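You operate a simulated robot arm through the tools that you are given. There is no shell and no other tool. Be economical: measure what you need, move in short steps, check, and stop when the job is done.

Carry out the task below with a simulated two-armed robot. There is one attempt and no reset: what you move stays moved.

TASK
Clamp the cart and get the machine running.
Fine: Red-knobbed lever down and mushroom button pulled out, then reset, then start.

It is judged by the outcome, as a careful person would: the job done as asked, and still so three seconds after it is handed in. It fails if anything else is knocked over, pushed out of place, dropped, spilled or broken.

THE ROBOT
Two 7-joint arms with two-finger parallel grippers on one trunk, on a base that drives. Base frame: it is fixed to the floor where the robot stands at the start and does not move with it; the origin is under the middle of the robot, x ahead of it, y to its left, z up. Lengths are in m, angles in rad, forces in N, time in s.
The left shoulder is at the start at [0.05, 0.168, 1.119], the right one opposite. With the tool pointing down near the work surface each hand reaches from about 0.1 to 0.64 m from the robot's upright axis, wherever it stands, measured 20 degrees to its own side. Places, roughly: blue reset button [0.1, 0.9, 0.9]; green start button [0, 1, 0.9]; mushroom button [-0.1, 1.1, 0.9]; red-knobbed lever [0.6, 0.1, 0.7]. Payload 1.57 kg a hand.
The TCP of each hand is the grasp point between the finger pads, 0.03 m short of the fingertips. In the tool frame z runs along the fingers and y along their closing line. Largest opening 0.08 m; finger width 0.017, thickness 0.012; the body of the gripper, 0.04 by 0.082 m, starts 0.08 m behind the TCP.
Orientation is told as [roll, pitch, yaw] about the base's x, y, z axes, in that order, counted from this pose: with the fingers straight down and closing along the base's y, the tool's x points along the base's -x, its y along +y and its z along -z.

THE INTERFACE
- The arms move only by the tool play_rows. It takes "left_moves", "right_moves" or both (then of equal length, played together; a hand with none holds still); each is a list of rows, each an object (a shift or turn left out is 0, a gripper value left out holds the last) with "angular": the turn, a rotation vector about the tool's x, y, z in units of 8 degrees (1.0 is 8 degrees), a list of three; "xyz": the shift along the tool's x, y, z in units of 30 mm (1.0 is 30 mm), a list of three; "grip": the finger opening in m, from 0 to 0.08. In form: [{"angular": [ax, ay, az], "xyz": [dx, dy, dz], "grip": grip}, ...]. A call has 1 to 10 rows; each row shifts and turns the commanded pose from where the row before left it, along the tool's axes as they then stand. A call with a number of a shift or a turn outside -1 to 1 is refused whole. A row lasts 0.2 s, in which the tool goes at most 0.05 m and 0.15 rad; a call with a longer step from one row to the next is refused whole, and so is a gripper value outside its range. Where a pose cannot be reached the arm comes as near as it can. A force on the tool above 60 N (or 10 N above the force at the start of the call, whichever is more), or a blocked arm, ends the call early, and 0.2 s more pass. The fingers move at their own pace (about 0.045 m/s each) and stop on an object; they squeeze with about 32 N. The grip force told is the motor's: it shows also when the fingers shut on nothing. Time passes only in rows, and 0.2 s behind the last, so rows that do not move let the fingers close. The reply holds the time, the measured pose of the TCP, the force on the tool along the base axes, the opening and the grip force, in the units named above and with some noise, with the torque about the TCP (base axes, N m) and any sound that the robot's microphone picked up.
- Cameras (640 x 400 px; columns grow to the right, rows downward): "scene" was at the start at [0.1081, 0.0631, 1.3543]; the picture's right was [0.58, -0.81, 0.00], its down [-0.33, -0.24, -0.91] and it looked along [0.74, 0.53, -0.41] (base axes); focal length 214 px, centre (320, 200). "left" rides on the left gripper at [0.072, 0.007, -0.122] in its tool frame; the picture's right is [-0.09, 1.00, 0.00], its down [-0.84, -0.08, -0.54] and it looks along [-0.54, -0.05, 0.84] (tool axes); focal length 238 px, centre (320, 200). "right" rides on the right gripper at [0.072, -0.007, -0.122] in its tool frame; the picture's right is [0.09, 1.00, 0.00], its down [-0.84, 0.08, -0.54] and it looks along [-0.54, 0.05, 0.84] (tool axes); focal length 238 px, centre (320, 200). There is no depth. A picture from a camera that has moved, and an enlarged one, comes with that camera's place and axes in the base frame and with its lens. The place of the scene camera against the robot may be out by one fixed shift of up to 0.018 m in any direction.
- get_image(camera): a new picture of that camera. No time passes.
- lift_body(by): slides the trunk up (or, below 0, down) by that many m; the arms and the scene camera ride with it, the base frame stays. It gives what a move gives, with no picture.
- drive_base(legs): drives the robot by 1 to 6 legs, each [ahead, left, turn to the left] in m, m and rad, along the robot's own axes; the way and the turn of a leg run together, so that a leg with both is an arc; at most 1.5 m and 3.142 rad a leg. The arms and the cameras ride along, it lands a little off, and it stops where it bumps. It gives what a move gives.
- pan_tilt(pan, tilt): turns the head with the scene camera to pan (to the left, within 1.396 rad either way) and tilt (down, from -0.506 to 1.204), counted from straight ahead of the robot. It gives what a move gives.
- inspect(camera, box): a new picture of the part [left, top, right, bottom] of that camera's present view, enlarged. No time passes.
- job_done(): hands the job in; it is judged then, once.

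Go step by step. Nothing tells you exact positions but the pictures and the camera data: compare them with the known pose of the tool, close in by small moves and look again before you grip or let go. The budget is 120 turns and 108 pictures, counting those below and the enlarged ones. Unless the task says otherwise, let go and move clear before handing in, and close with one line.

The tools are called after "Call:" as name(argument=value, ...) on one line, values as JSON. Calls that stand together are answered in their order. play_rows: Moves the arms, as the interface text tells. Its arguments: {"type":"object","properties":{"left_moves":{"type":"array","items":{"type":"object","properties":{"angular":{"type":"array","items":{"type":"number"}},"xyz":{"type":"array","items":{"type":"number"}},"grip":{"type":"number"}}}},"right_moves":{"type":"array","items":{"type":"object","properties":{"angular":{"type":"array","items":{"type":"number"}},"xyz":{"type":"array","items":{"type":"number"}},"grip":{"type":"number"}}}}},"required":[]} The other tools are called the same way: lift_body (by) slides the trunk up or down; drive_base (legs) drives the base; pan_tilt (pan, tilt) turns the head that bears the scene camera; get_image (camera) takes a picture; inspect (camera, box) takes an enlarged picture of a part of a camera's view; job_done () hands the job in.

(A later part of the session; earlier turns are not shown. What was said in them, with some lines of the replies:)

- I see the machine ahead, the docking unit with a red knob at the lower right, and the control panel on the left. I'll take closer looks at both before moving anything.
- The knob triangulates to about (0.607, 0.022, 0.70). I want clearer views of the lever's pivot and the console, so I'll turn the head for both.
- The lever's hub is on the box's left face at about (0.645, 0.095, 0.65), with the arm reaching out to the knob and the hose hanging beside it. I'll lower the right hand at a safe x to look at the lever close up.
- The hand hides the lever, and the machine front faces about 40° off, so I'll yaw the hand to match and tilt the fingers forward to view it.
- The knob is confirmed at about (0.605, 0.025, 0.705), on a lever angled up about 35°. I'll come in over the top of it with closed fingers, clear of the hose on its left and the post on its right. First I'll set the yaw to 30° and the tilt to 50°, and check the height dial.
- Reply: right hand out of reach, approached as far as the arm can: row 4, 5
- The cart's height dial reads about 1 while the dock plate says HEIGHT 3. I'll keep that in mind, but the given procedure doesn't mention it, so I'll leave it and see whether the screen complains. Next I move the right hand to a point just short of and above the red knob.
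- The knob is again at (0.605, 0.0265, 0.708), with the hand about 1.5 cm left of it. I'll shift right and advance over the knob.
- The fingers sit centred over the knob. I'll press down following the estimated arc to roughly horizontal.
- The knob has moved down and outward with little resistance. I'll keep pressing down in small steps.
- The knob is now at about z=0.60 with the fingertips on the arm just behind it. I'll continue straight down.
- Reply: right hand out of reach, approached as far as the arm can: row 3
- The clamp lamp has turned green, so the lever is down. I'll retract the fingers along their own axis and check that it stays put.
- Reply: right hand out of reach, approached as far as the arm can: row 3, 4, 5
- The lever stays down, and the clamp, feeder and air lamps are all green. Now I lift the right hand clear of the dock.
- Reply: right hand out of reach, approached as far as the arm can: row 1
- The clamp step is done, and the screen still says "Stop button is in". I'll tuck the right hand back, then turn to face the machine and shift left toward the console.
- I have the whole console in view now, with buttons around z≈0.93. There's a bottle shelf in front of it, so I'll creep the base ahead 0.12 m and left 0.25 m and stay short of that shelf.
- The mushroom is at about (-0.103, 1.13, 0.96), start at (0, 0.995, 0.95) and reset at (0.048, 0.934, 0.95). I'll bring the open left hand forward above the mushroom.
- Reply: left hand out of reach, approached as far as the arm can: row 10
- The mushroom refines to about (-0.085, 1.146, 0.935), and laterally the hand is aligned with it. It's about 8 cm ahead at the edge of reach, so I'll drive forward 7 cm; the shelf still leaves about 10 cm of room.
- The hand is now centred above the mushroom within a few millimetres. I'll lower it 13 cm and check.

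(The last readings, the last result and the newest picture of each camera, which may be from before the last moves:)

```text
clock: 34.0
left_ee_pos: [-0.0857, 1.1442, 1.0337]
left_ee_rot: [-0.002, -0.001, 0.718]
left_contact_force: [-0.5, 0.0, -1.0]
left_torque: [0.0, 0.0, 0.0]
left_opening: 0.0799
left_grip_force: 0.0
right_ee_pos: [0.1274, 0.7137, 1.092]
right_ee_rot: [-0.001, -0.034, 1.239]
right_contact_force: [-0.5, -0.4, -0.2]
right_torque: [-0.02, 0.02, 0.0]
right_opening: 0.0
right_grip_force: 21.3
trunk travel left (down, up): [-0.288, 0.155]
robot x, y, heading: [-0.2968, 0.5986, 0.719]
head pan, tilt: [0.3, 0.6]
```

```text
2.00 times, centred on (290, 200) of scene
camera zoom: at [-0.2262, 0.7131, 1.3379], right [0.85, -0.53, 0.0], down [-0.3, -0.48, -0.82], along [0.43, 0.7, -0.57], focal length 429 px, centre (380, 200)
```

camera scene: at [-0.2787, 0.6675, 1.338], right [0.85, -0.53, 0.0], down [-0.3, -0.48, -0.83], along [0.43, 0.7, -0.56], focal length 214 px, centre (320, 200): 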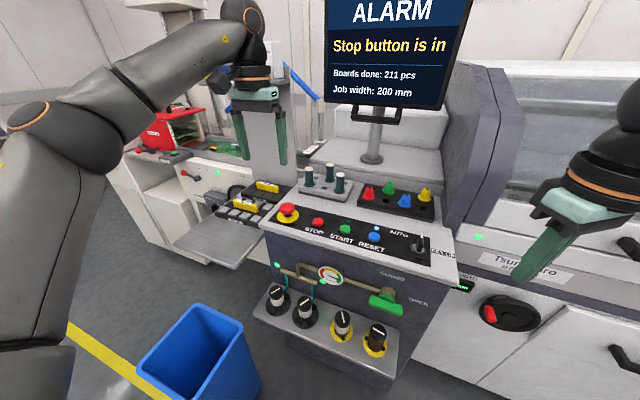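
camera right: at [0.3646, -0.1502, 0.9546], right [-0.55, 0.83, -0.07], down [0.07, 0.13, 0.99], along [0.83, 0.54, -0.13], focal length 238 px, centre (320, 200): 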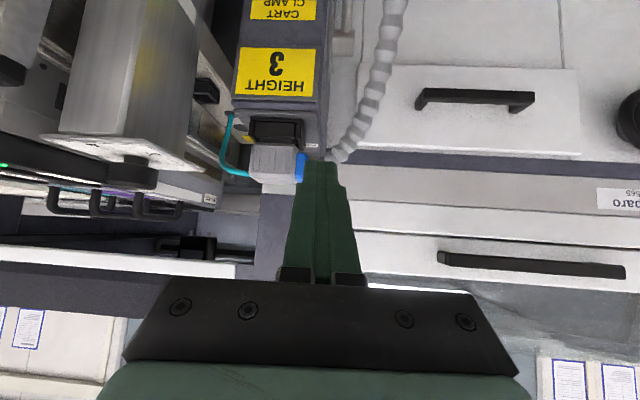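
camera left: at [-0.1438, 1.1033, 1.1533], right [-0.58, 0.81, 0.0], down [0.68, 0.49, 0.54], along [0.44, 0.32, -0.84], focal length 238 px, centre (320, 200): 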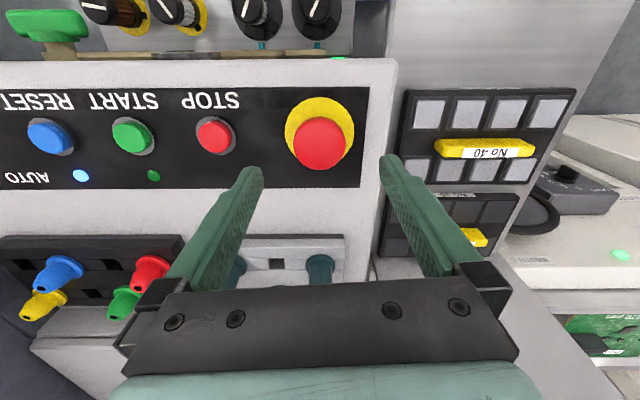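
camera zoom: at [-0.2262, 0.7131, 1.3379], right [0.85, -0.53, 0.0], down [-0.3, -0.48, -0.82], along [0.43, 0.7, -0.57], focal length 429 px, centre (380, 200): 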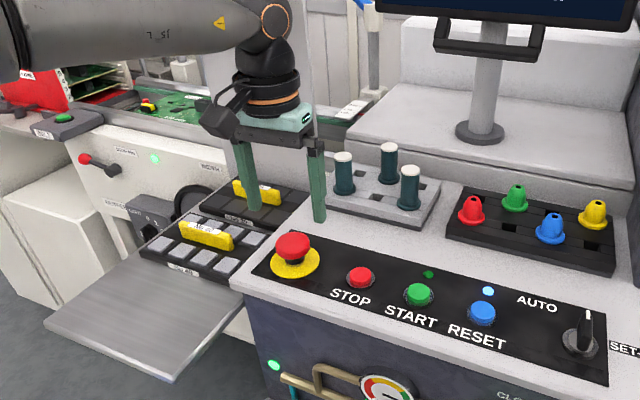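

The fingers straddle the mushroom with clearance to the STOP button. I'll lower them around the head, with the tips just above the panel.

Call:
play_rows(left_moves=[{"xyz": [-0.05, 0, 0.8]}, {"xyz": [0, 0, 0.8]}, {"xyz": [0, 0, 0.7]}, {"xyz": [0, 0, 0.4]}])

Call:
get_image(camera="left")

Call:
inspect(camera="scene", box=[220, 140, 350, 260])

```text
clock: 35.0
left_ee_pos: [-0.0862, 1.1445, 0.9503]
left_ee_rot: [-0.001, 0.0, 0.718]
left_contact_force: [-0.3, -0.2, 1.0]
left_torque: [0.03, 0.01, 0.05]
left_opening: 0.0801
left_grip_force: 0.0
right_ee_pos: [0.1273, 0.7147, 1.0915]
right_ee_rot: [-0.001, -0.037, 1.239]
right_contact_force: [-0.3, -0.3, -0.5]
right_torque: [-0.02, -0.03, 0.01]
right_opening: 0.0
right_grip_force: 20.9
trunk travel left (down, up): [-0.288, 0.155]
robot x, y, heading: [-0.2947, 0.6054, 0.714]
head pan, tilt: [0.3, 0.6]
```

```text
69 pictures are left
camera left: at [-0.1442, 1.1019, 1.071], right [-0.58, 0.81, 0.0], down [0.68, 0.49, 0.54], along [0.44, 0.32, -0.84], focal length 238 px, centre (320, 200)
```

left: 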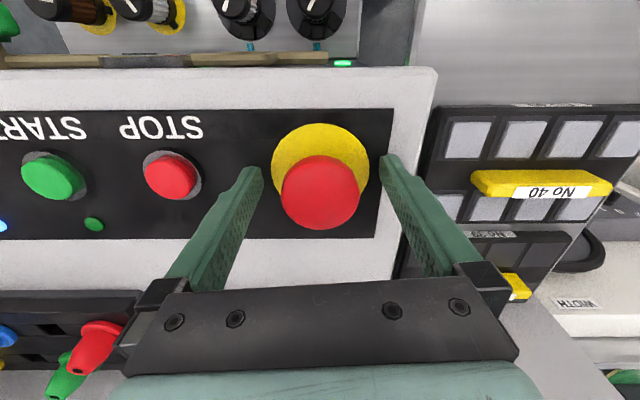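

```text
3.33 times, centred on (285, 200) of scene
camera zoom: at [-0.2264, 0.7127, 1.338], right [0.85, -0.53, 0.0], down [-0.3, -0.48, -0.83], along [0.43, 0.7, -0.56], focal length 715 px, centre (437, 200)
```

zoom: 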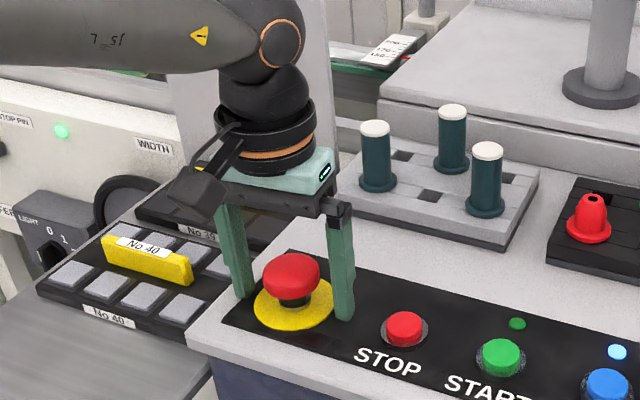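

The fingers straddle the red head with its stem visible below it, so I'll close on it.

Call:
play_rows(left_moves=[{"grip": 0.03}, {}, {}, {}])

Call:
get_image(camera="left")

```text
clock: 36.0
left_ee_pos: [-0.0868, 1.1439, 0.9498]
left_ee_rot: [-0.003, 0.0, 0.718]
left_contact_force: [0.2, 0.2, 1.1]
left_torque: [0.09, 0.04, 0.05]
left_opening: 0.0447
left_grip_force: 30.9
right_ee_pos: [0.1269, 0.7145, 1.0921]
right_ee_rot: [-0.001, -0.035, 1.24]
right_contact_force: [-0.5, -1.3, -0.9]
right_torque: [0.04, -0.02, 0.03]
right_opening: 0.0
right_grip_force: 21.5
trunk travel left (down, up): [-0.288, 0.155]
robot x, y, heading: [-0.2973, 0.6025, 0.717]
head pan, tilt: [0.3, 0.6]
```

```text
67 pictures are left
camera left: at [-0.144, 1.102, 1.0709], right [-0.58, 0.81, 0.0], down [0.68, 0.49, 0.54], along [0.44, 0.32, -0.84], focal length 238 px, centre (320, 200)
```

left: 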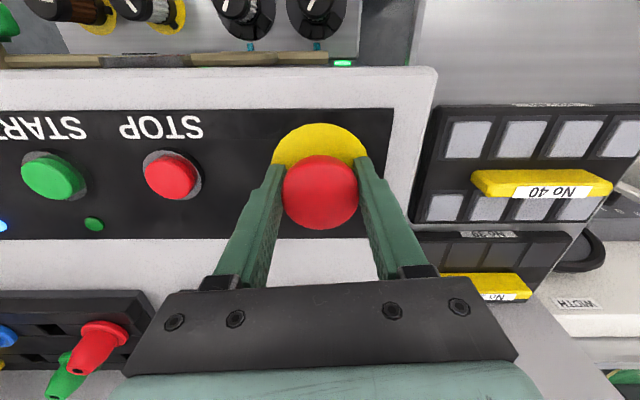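

The head is gripped at 45 mm wide. Now I pull it gently upward in small steps.

Call:
play_rows(left_moves=[{"xyz": [0, 0, -0.15]}, {"xyz": [0, 0, -0.15]}, {"xyz": [0, 0, -0.15]}, {"xyz": [0, 0, -0.15]}])

Call:
get_image(camera="scene")

```text
clock: 37.0
left_ee_pos: [-0.0855, 1.144, 0.9615]
left_ee_rot: [-0.005, 0.011, 0.715]
left_contact_force: [6.7, -11.6, -29.6]
left_torque: [0.46, -0.49, 0.13]
left_opening: 0.0439
left_grip_force: 44.8
right_ee_pos: [0.1295, 0.7153, 1.0904]
right_ee_rot: [0.002, -0.033, 1.241]
right_contact_force: [-0.2, 0.8, 0.4]
right_torque: [0.01, 0.0, 0.02]
right_opening: 0.0
right_grip_force: 21.4
trunk travel left (down, up): [-0.288, 0.155]
robot x, y, heading: [-0.295, 0.6015, 0.715]
head pan, tilt: [0.3, 0.6]
```

```text
66 pictures are left
camera scene: at [-0.2244, 0.7142, 1.3371], right [0.85, -0.53, 0.0], down [-0.3, -0.48, -0.82], along [0.43, 0.7, -0.57], focal length 214 px, centre (320, 200)
```

scene: 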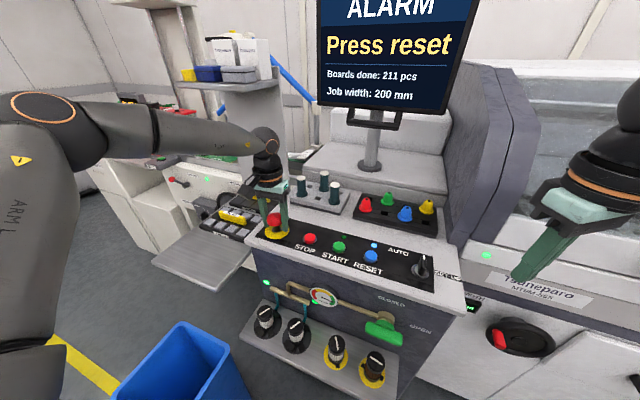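

The screen now says "Press reset", so the mushroom is out. I'll release it and rise straight up.

Call:
play_rows(left_moves=[{"grip": 0.08}, {}, {}, {"xyz": [0, 0, -0.8]}, {"xyz": [0, 0, -0.9]}, {"xyz": [0, 0, -0.9]}, {"xyz": [0, 0, -0.9]}])

Call:
get_image(camera="left")

Call:
get_image(camera="scene")

```text
clock: 38.6
left_ee_pos: [-0.0848, 1.142, 1.0728]
left_ee_rot: [-0.002, 0.0, 0.714]
left_contact_force: [0.1, 0.1, -0.3]
left_torque: [0.03, -0.02, -0.01]
left_opening: 0.0803
left_grip_force: 0.0
right_ee_pos: [0.1278, 0.714, 1.0916]
right_ee_rot: [0.001, -0.036, 1.241]
right_contact_force: [0.3, 0.7, 0.4]
right_torque: [0.03, -0.01, -0.01]
right_opening: 0.0
right_grip_force: 21.3
trunk travel left (down, up): [-0.288, 0.155]
robot x, y, heading: [-0.2966, 0.6025, 0.717]
head pan, tilt: [0.3, 0.6]
```

```text
65 pictures are left
camera left: at [-0.1431, 1.1002, 1.1944], right [-0.58, 0.81, 0.0], down [0.68, 0.49, 0.54], along [0.44, 0.32, -0.84], focal length 238 px, centre (320, 200)
```

left: 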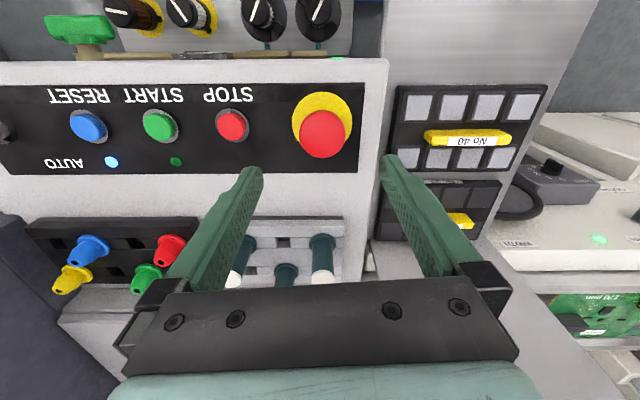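

```text
64 pictures are left
camera scene: at [-0.2263, 0.7128, 1.3379], right [0.85, -0.53, 0.0], down [-0.3, -0.48, -0.83], along [0.43, 0.7, -0.56], focal length 214 px, centre (320, 200)
```

scene: 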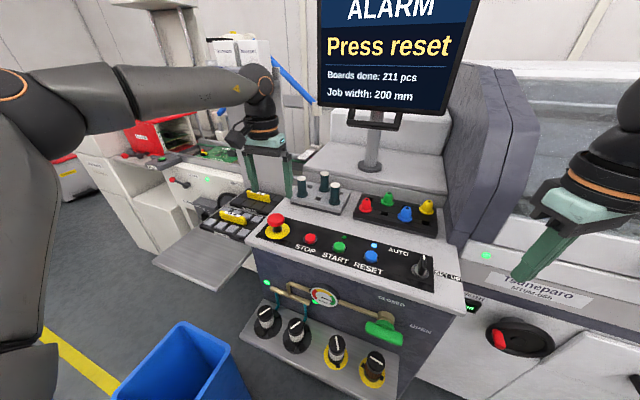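

Reset is at about (0.069, 0.933) and start at about (0.021, 1.001), with tops near z≈0.925. The right hand, already closed, is closest, so I'll move it over the reset button at its current height.

Call:
play_rows(right_moves=[{"xyz": [-0.895, 0.605, 0]}, {"xyz": [-0.895, 0.605, 0]}, {"xyz": [-0.895, 0.605, 0]}, {"xyz": [-0.895, 0.605, 0]}, {"xyz": [-0.895, 0.605, 0]}, {"xyz": [-0.895, 0.605, 0]}, {"xyz": [-0.895, 0.605, 0]}])

Call:
get_image(camera="right")

Call:
get_image(camera="scene")

Call:
get_image(camera="left")

```text
clock: 40.2
left_ee_pos: [-0.087, 1.1426, 1.0719]
left_ee_rot: [-0.003, 0.0, 0.718]
left_contact_force: [-0.8, 0.0, -0.4]
left_torque: [0.01, 0.0, -0.01]
left_opening: 0.0801
left_grip_force: 0.1
right_ee_pos: [0.07, 0.9339, 1.0983]
right_ee_rot: [-0.001, -0.034, 1.241]
right_contact_force: [0.6, -1.2, -0.5]
right_torque: [-0.01, -0.01, -0.01]
right_opening: 0.0
right_grip_force: 21.7
trunk travel left (down, up): [-0.288, 0.155]
robot x, y, heading: [-0.2923, 0.6035, 0.72]
head pan, tilt: [0.3, 0.6]
```

```text
63 pictures are left
camera right: at [0.052, 0.8603, 1.2184], right [-0.97, 0.24, 0.0], down [0.19, 0.8, 0.57], along [0.14, 0.55, -0.82], focal length 238 px, centre (320, 200)
```

right: 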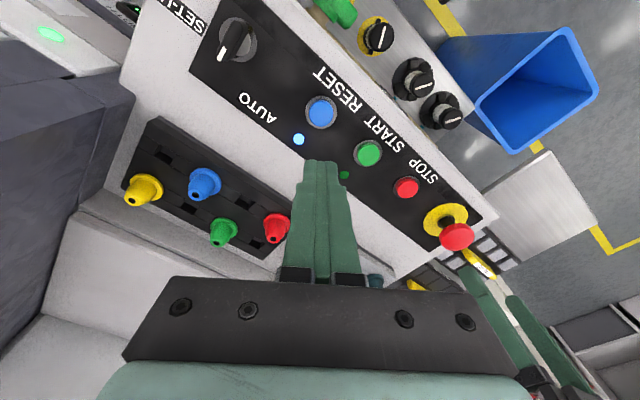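

```text
62 pictures are left
camera scene: at [-0.2266, 0.7134, 1.3379], right [0.85, -0.53, 0.0], down [-0.3, -0.48, -0.82], along [0.43, 0.7, -0.57], focal length 214 px, centre (320, 200)
```

scene: 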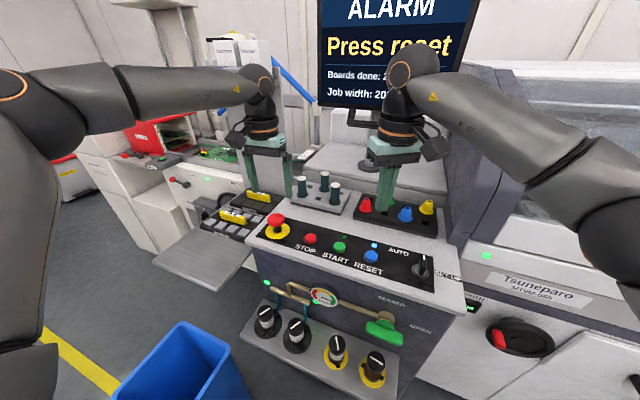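

```text
61 pictures are left
camera left: at [-0.1434, 1.1009, 1.1936], right [-0.58, 0.81, 0.0], down [0.68, 0.49, 0.54], along [0.44, 0.32, -0.84], focal length 238 px, centre (320, 200)
```

left: 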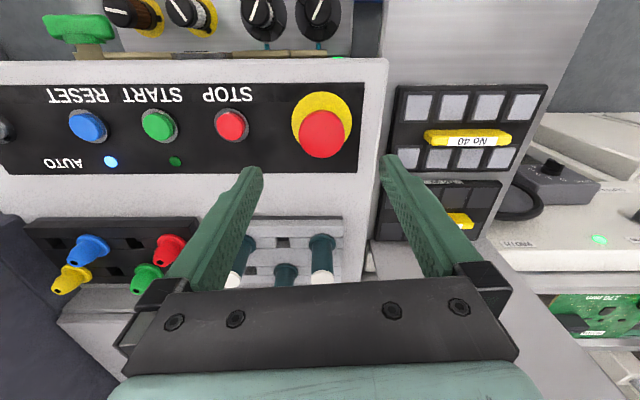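

The right-hand view confirms reset at (0.072, 0.933) directly under the fingertips. I'll lower to just above it and check.

Call:
play_rows(right_moves=[{"xyz": [0, 0, 1]}, {"xyz": [0, 0, 1]}, {"xyz": [0, 0, 1]}, {"xyz": [0, 0, 0.6]}])

Call:
get_image(camera="right")

Call:
inspect(camera="scene", box=[300, 150, 460, 290])

```text
clock: 41.2
left_ee_pos: [-0.0853, 1.1419, 1.0724]
left_ee_rot: [-0.002, 0.0, 0.717]
left_contact_force: [0.7, 0.8, 0.9]
left_torque: [0.01, 0.02, -0.02]
left_opening: 0.0798
left_grip_force: 0.0
right_ee_pos: [0.0692, 0.937, 0.9891]
right_ee_rot: [0.002, -0.035, 1.239]
right_contact_force: [0.3, 0.8, 0.4]
right_torque: [-0.01, 0.02, 0.02]
right_opening: 0.0001
right_grip_force: 21.8
trunk travel left (down, up): [-0.288, 0.155]
robot x, y, heading: [-0.2915, 0.6038, 0.713]
head pan, tilt: [0.3, 0.6]
```

```text
60 pictures are left
camera right: at [0.053, 0.863, 1.1095], right [-0.97, 0.24, 0.0], down [0.19, 0.8, 0.57], along [0.14, 0.56, -0.82], focal length 238 px, centre (320, 200)
```

right: 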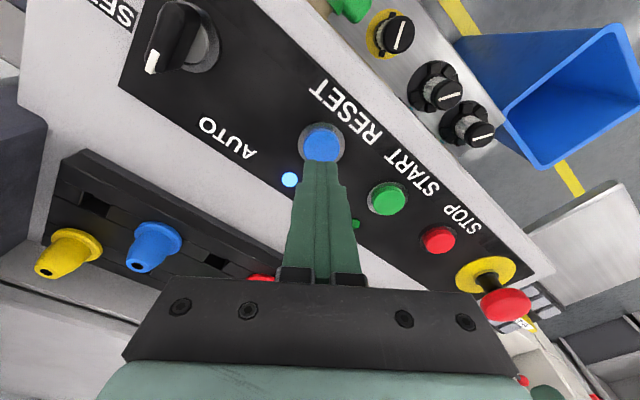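

```text
2.86 times, centred on (380, 220) of scene
camera zoom: at [-0.2262, 0.713, 1.3379], right [0.85, -0.53, 0.0], down [-0.3, -0.48, -0.83], along [0.43, 0.7, -0.56], focal length 613 px, centre (149, 143)
```

zoom: 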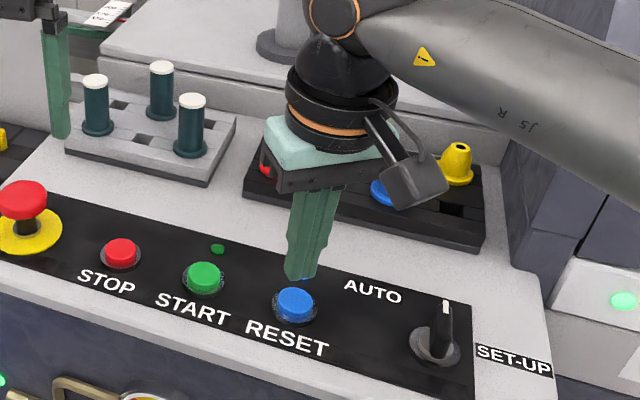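

The tips are right over the reset button, about 3 cm above it. I'll press down slowly.

Call:
play_rows(right_moves=[{"xyz": [0, -0.03, 0.5]}, {"xyz": [0, 0, 0.3]}, {"xyz": [0, 0, 0.15]}, {"xyz": [0, 0, 0.15]}])

Call:
get_image(camera="scene")

```text
clock: 42.2
left_ee_pos: [-0.0856, 1.1412, 1.0743]
left_ee_rot: [-0.001, -0.002, 0.714]
left_contact_force: [-0.4, 0.5, 0.1]
left_torque: [0.0, 0.01, 0.04]
left_opening: 0.0799
left_grip_force: 0.0
right_ee_pos: [0.0697, 0.9374, 0.9587]
right_ee_rot: [-0.002, -0.039, 1.239]
right_contact_force: [-0.5, -5.3, 8.5]
right_torque: [-0.22, 0.04, -0.02]
right_opening: 0.0
right_grip_force: 21.3
trunk travel left (down, up): [-0.288, 0.155]
robot x, y, heading: [-0.2951, 0.6043, 0.714]
head pan, tilt: [0.3, 0.6]
heard: click
```

```text
58 pictures are left
camera scene: at [-0.2269, 0.7117, 1.3383], right [0.85, -0.53, 0.0], down [-0.3, -0.48, -0.83], along [0.43, 0.7, -0.56], focal length 214 px, centre (320, 200)
```

scene: 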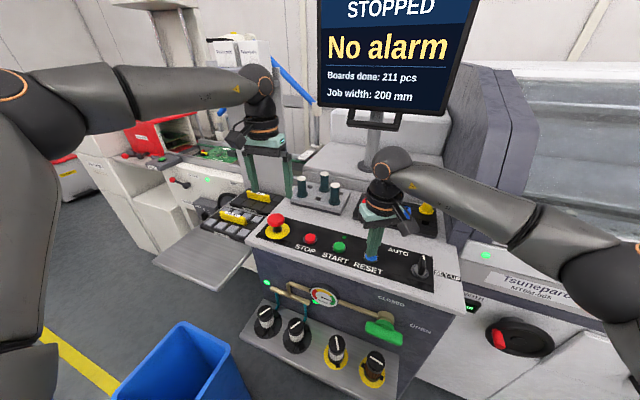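

The click registered and the screen shows "STOPPED – No alarm". I'll rise and move over the green start button.

Call:
play_rows(right_moves=[{"xyz": [0, 0, -0.5]}, {"xyz": [0, 0, -0.9]}, {"xyz": [-0.5, 0.746, 0]}, {"xyz": [-0.5, 0.746, 0]}, {"xyz": [-0.487, 0.745, 0]}])

Call:
get_image(camera="right")

Call:
inspect(camera="scene", box=[300, 150, 460, 290])

```text
clock: 43.4
left_ee_pos: [-0.0863, 1.1425, 1.0732]
left_ee_rot: [-0.003, 0.0, 0.716]
left_contact_force: [0.0, 0.4, 0.3]
left_torque: [0.0, 0.0, -0.02]
left_opening: 0.0802
left_grip_force: 0.1
right_ee_pos: [0.0231, 0.9976, 1.0009]
right_ee_rot: [-0.001, -0.036, 1.239]
right_contact_force: [-0.4, 0.5, 0.9]
right_torque: [-0.01, 0.02, 0.03]
right_opening: 0.0
right_grip_force: 21.7
trunk travel left (down, up): [-0.288, 0.155]
robot x, y, heading: [-0.2955, 0.5992, 0.717]
head pan, tilt: [0.3, 0.6]
```

```text
57 pictures are left
camera right: at [0.0059, 0.9234, 1.1213], right [-0.97, 0.24, 0.0], down [0.19, 0.8, 0.57], along [0.14, 0.55, -0.82], focal length 238 px, centre (320, 200)
```

right: 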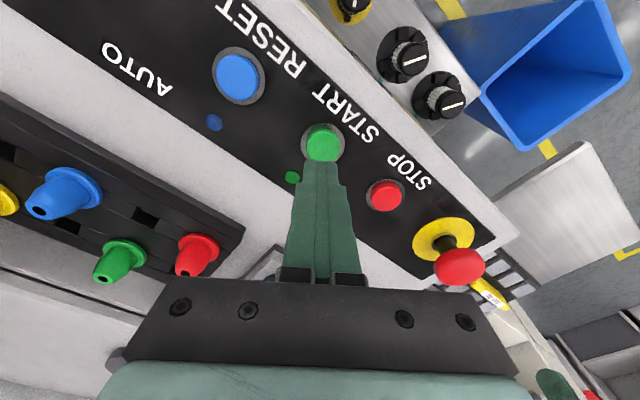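

```text
2.86 times, centred on (380, 220) of scene
camera zoom: at [-0.2267, 0.7132, 1.3379], right [0.85, -0.53, 0.0], down [-0.3, -0.48, -0.83], along [0.43, 0.7, -0.56], focal length 613 px, centre (149, 143)
```

zoom: 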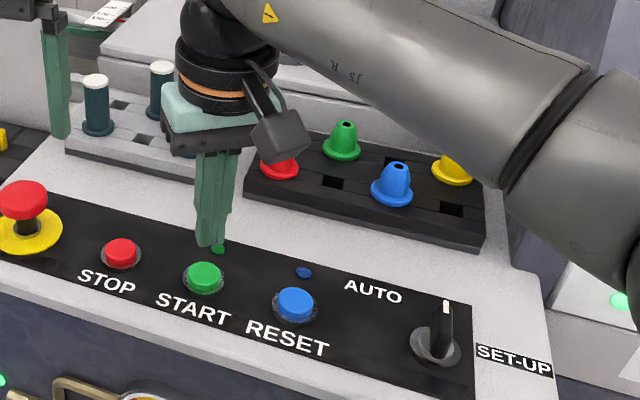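

The tips are over the green button (0.022, 0.997). I'll press down slowly.

Call:
play_rows(right_moves=[{"xyz": [0, 0, 0.7]}, {"xyz": [0, 0, 0.4]}, {"xyz": [0, 0, 0.2]}, {"xyz": [0, 0, 0.15]}])

Call:
get_image(camera="scene")

```text
clock: 44.4
left_ee_pos: [-0.0859, 1.142, 1.0744]
left_ee_rot: [-0.002, -0.003, 0.719]
left_contact_force: [0.6, -0.2, -0.2]
left_torque: [-0.03, -0.03, 0.02]
left_opening: 0.0798
left_grip_force: 0.0
right_ee_pos: [0.0224, 1.0007, 0.9606]
right_ee_rot: [0.0, -0.039, 1.239]
right_contact_force: [0.2, -2.2, 12.1]
right_torque: [-0.12, -0.05, 0.13]
right_opening: 0.0
right_grip_force: 20.9
trunk travel left (down, up): [-0.288, 0.155]
robot x, y, heading: [-0.2931, 0.6004, 0.716]
head pan, tilt: [0.3, 0.6]
heard: click
```

```text
55 pictures are left
camera scene: at [-0.2269, 0.7118, 1.3383], right [0.85, -0.53, 0.0], down [-0.3, -0.48, -0.83], along [0.43, 0.7, -0.56], focal length 214 px, centre (320, 200)
```

scene: 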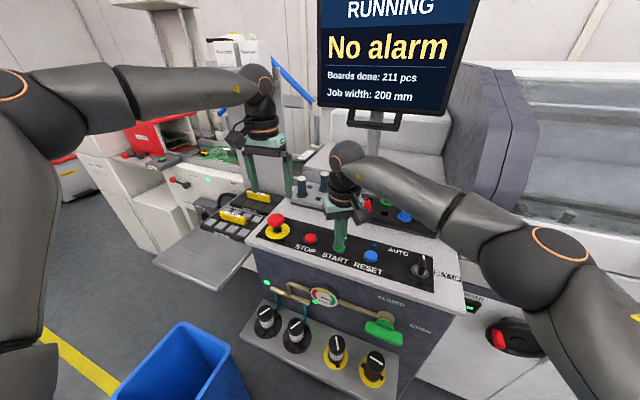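

The screen shows RUNNING with no alarm. I'll lift both hands clear and check it stays running with the lever still down.

Call:
play_rows(right_moves=[{"xyz": [0, 0, -0.5]}, {"xyz": [0, 0, -1]}, {"xyz": [0, 0, -1]}, {"xyz": [0, 0, -1]}, {"xyz": [0, 0, -1]}, {"xyz": [0.9, -0.6, 0]}, {"xyz": [0.9, -0.6, 0]}, {"xyz": [0.9, -0.6, 0]}, {"xyz": [0.9, -0.6, 0]}, {"xyz": [0.9, -0.6, 0]}], left_moves=[{"xyz": [0, 0, -1]}, {"xyz": [0, 0, -1]}, {"xyz": [0, 0, -1]}, {"xyz": [0.5, 0, 0]}, {}, {}, {}, {}, {}, {}])

Call:
get_image(camera="scene")

Call:
pan_tilt(pan=-0.9, tilt=0.5)

Call:
get_image(camera="scene")

```text
clock: 46.6
left_ee_pos: [-0.1022, 1.1332, 1.1585]
left_ee_rot: [-0.003, -0.001, 0.718]
left_contact_force: [-0.6, -0.2, -0.2]
left_torque: [-0.01, 0.02, -0.03]
left_opening: 0.0797
left_grip_force: 0.0
left hand out of reach, approached as far as the arm can: row 3
right_ee_pos: [0.0607, 0.8366, 1.0881]
right_ee_rot: [0.001, -0.034, 1.241]
right_contact_force: [0.5, -0.8, -0.5]
right_torque: [0.0, 0.01, 0.0]
right_opening: 0.0
right_grip_force: 21.3
trunk travel left (down, up): [-0.288, 0.155]
robot x, y, heading: [-0.2952, 0.603, 0.719]
head pan, tilt: [0.3, 0.6]
```

```text
54 pictures are left
camera scene: at [-0.226, 0.7125, 1.338], right [0.85, -0.53, 0.0], down [-0.3, -0.48, -0.83], along [0.43, 0.7, -0.56], focal length 214 px, centre (320, 200)
```

scene: 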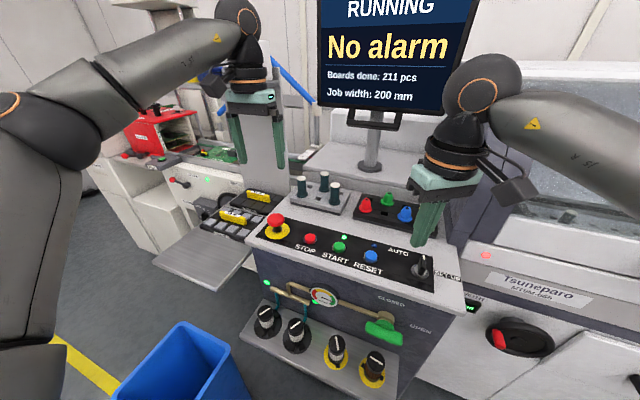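

```text
clock: 48.0
left_ee_pos: [-0.1006, 1.1326, 1.1589]
left_ee_rot: [-0.002, 0.0, 0.718]
left_contact_force: [-0.8, 0.5, 0.5]
left_torque: [0.01, -0.01, -0.02]
left_opening: 0.0801
left_grip_force: 0.0
right_ee_pos: [0.0617, 0.8387, 1.0881]
right_ee_rot: [-0.001, -0.035, 1.24]
right_contact_force: [-0.5, 0.1, 0.3]
right_torque: [0.04, 0.02, 0.01]
right_opening: 0.0001
right_grip_force: 21.1
trunk travel left (down, up): [-0.288, 0.155]
robot x, y, heading: [-0.2938, 0.602, 0.718]
head pan, tilt: [-0.901, 0.499]
```

```text
53 pictures are left
camera scene: at [-0.1833, 0.6212, 1.347], right [-0.18, -0.98, 0.0], down [-0.47, 0.09, -0.88], along [0.86, -0.16, -0.48], focal length 214 px, centre (320, 200)
```

scene: 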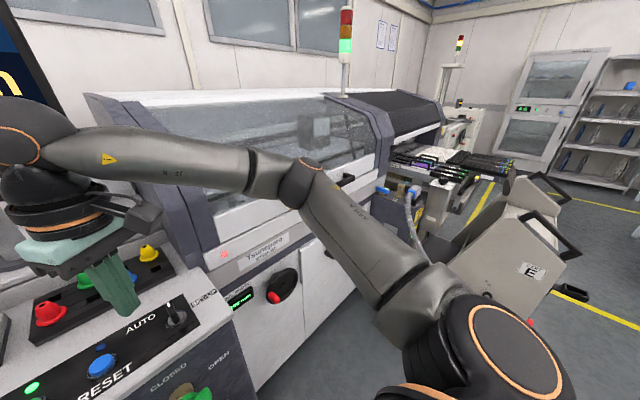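

The machine is still running: the tower light and start lamp are green, there is no alarm, and both hands are clear. The lever is hidden from this view, but it stayed down when I let go and nothing has touched it since. I'm handing in.

Call:
job_done()

```text
The job is handed in.
```

The cart is clamped and the machine is running: the lever is down, the mushroom button is out, and I pressed reset and then start. The screen shows RUNNING with no alarm. I left the cart's height dial alone; it looks set to 1, while the plate on the dock says HEIGHT 3.
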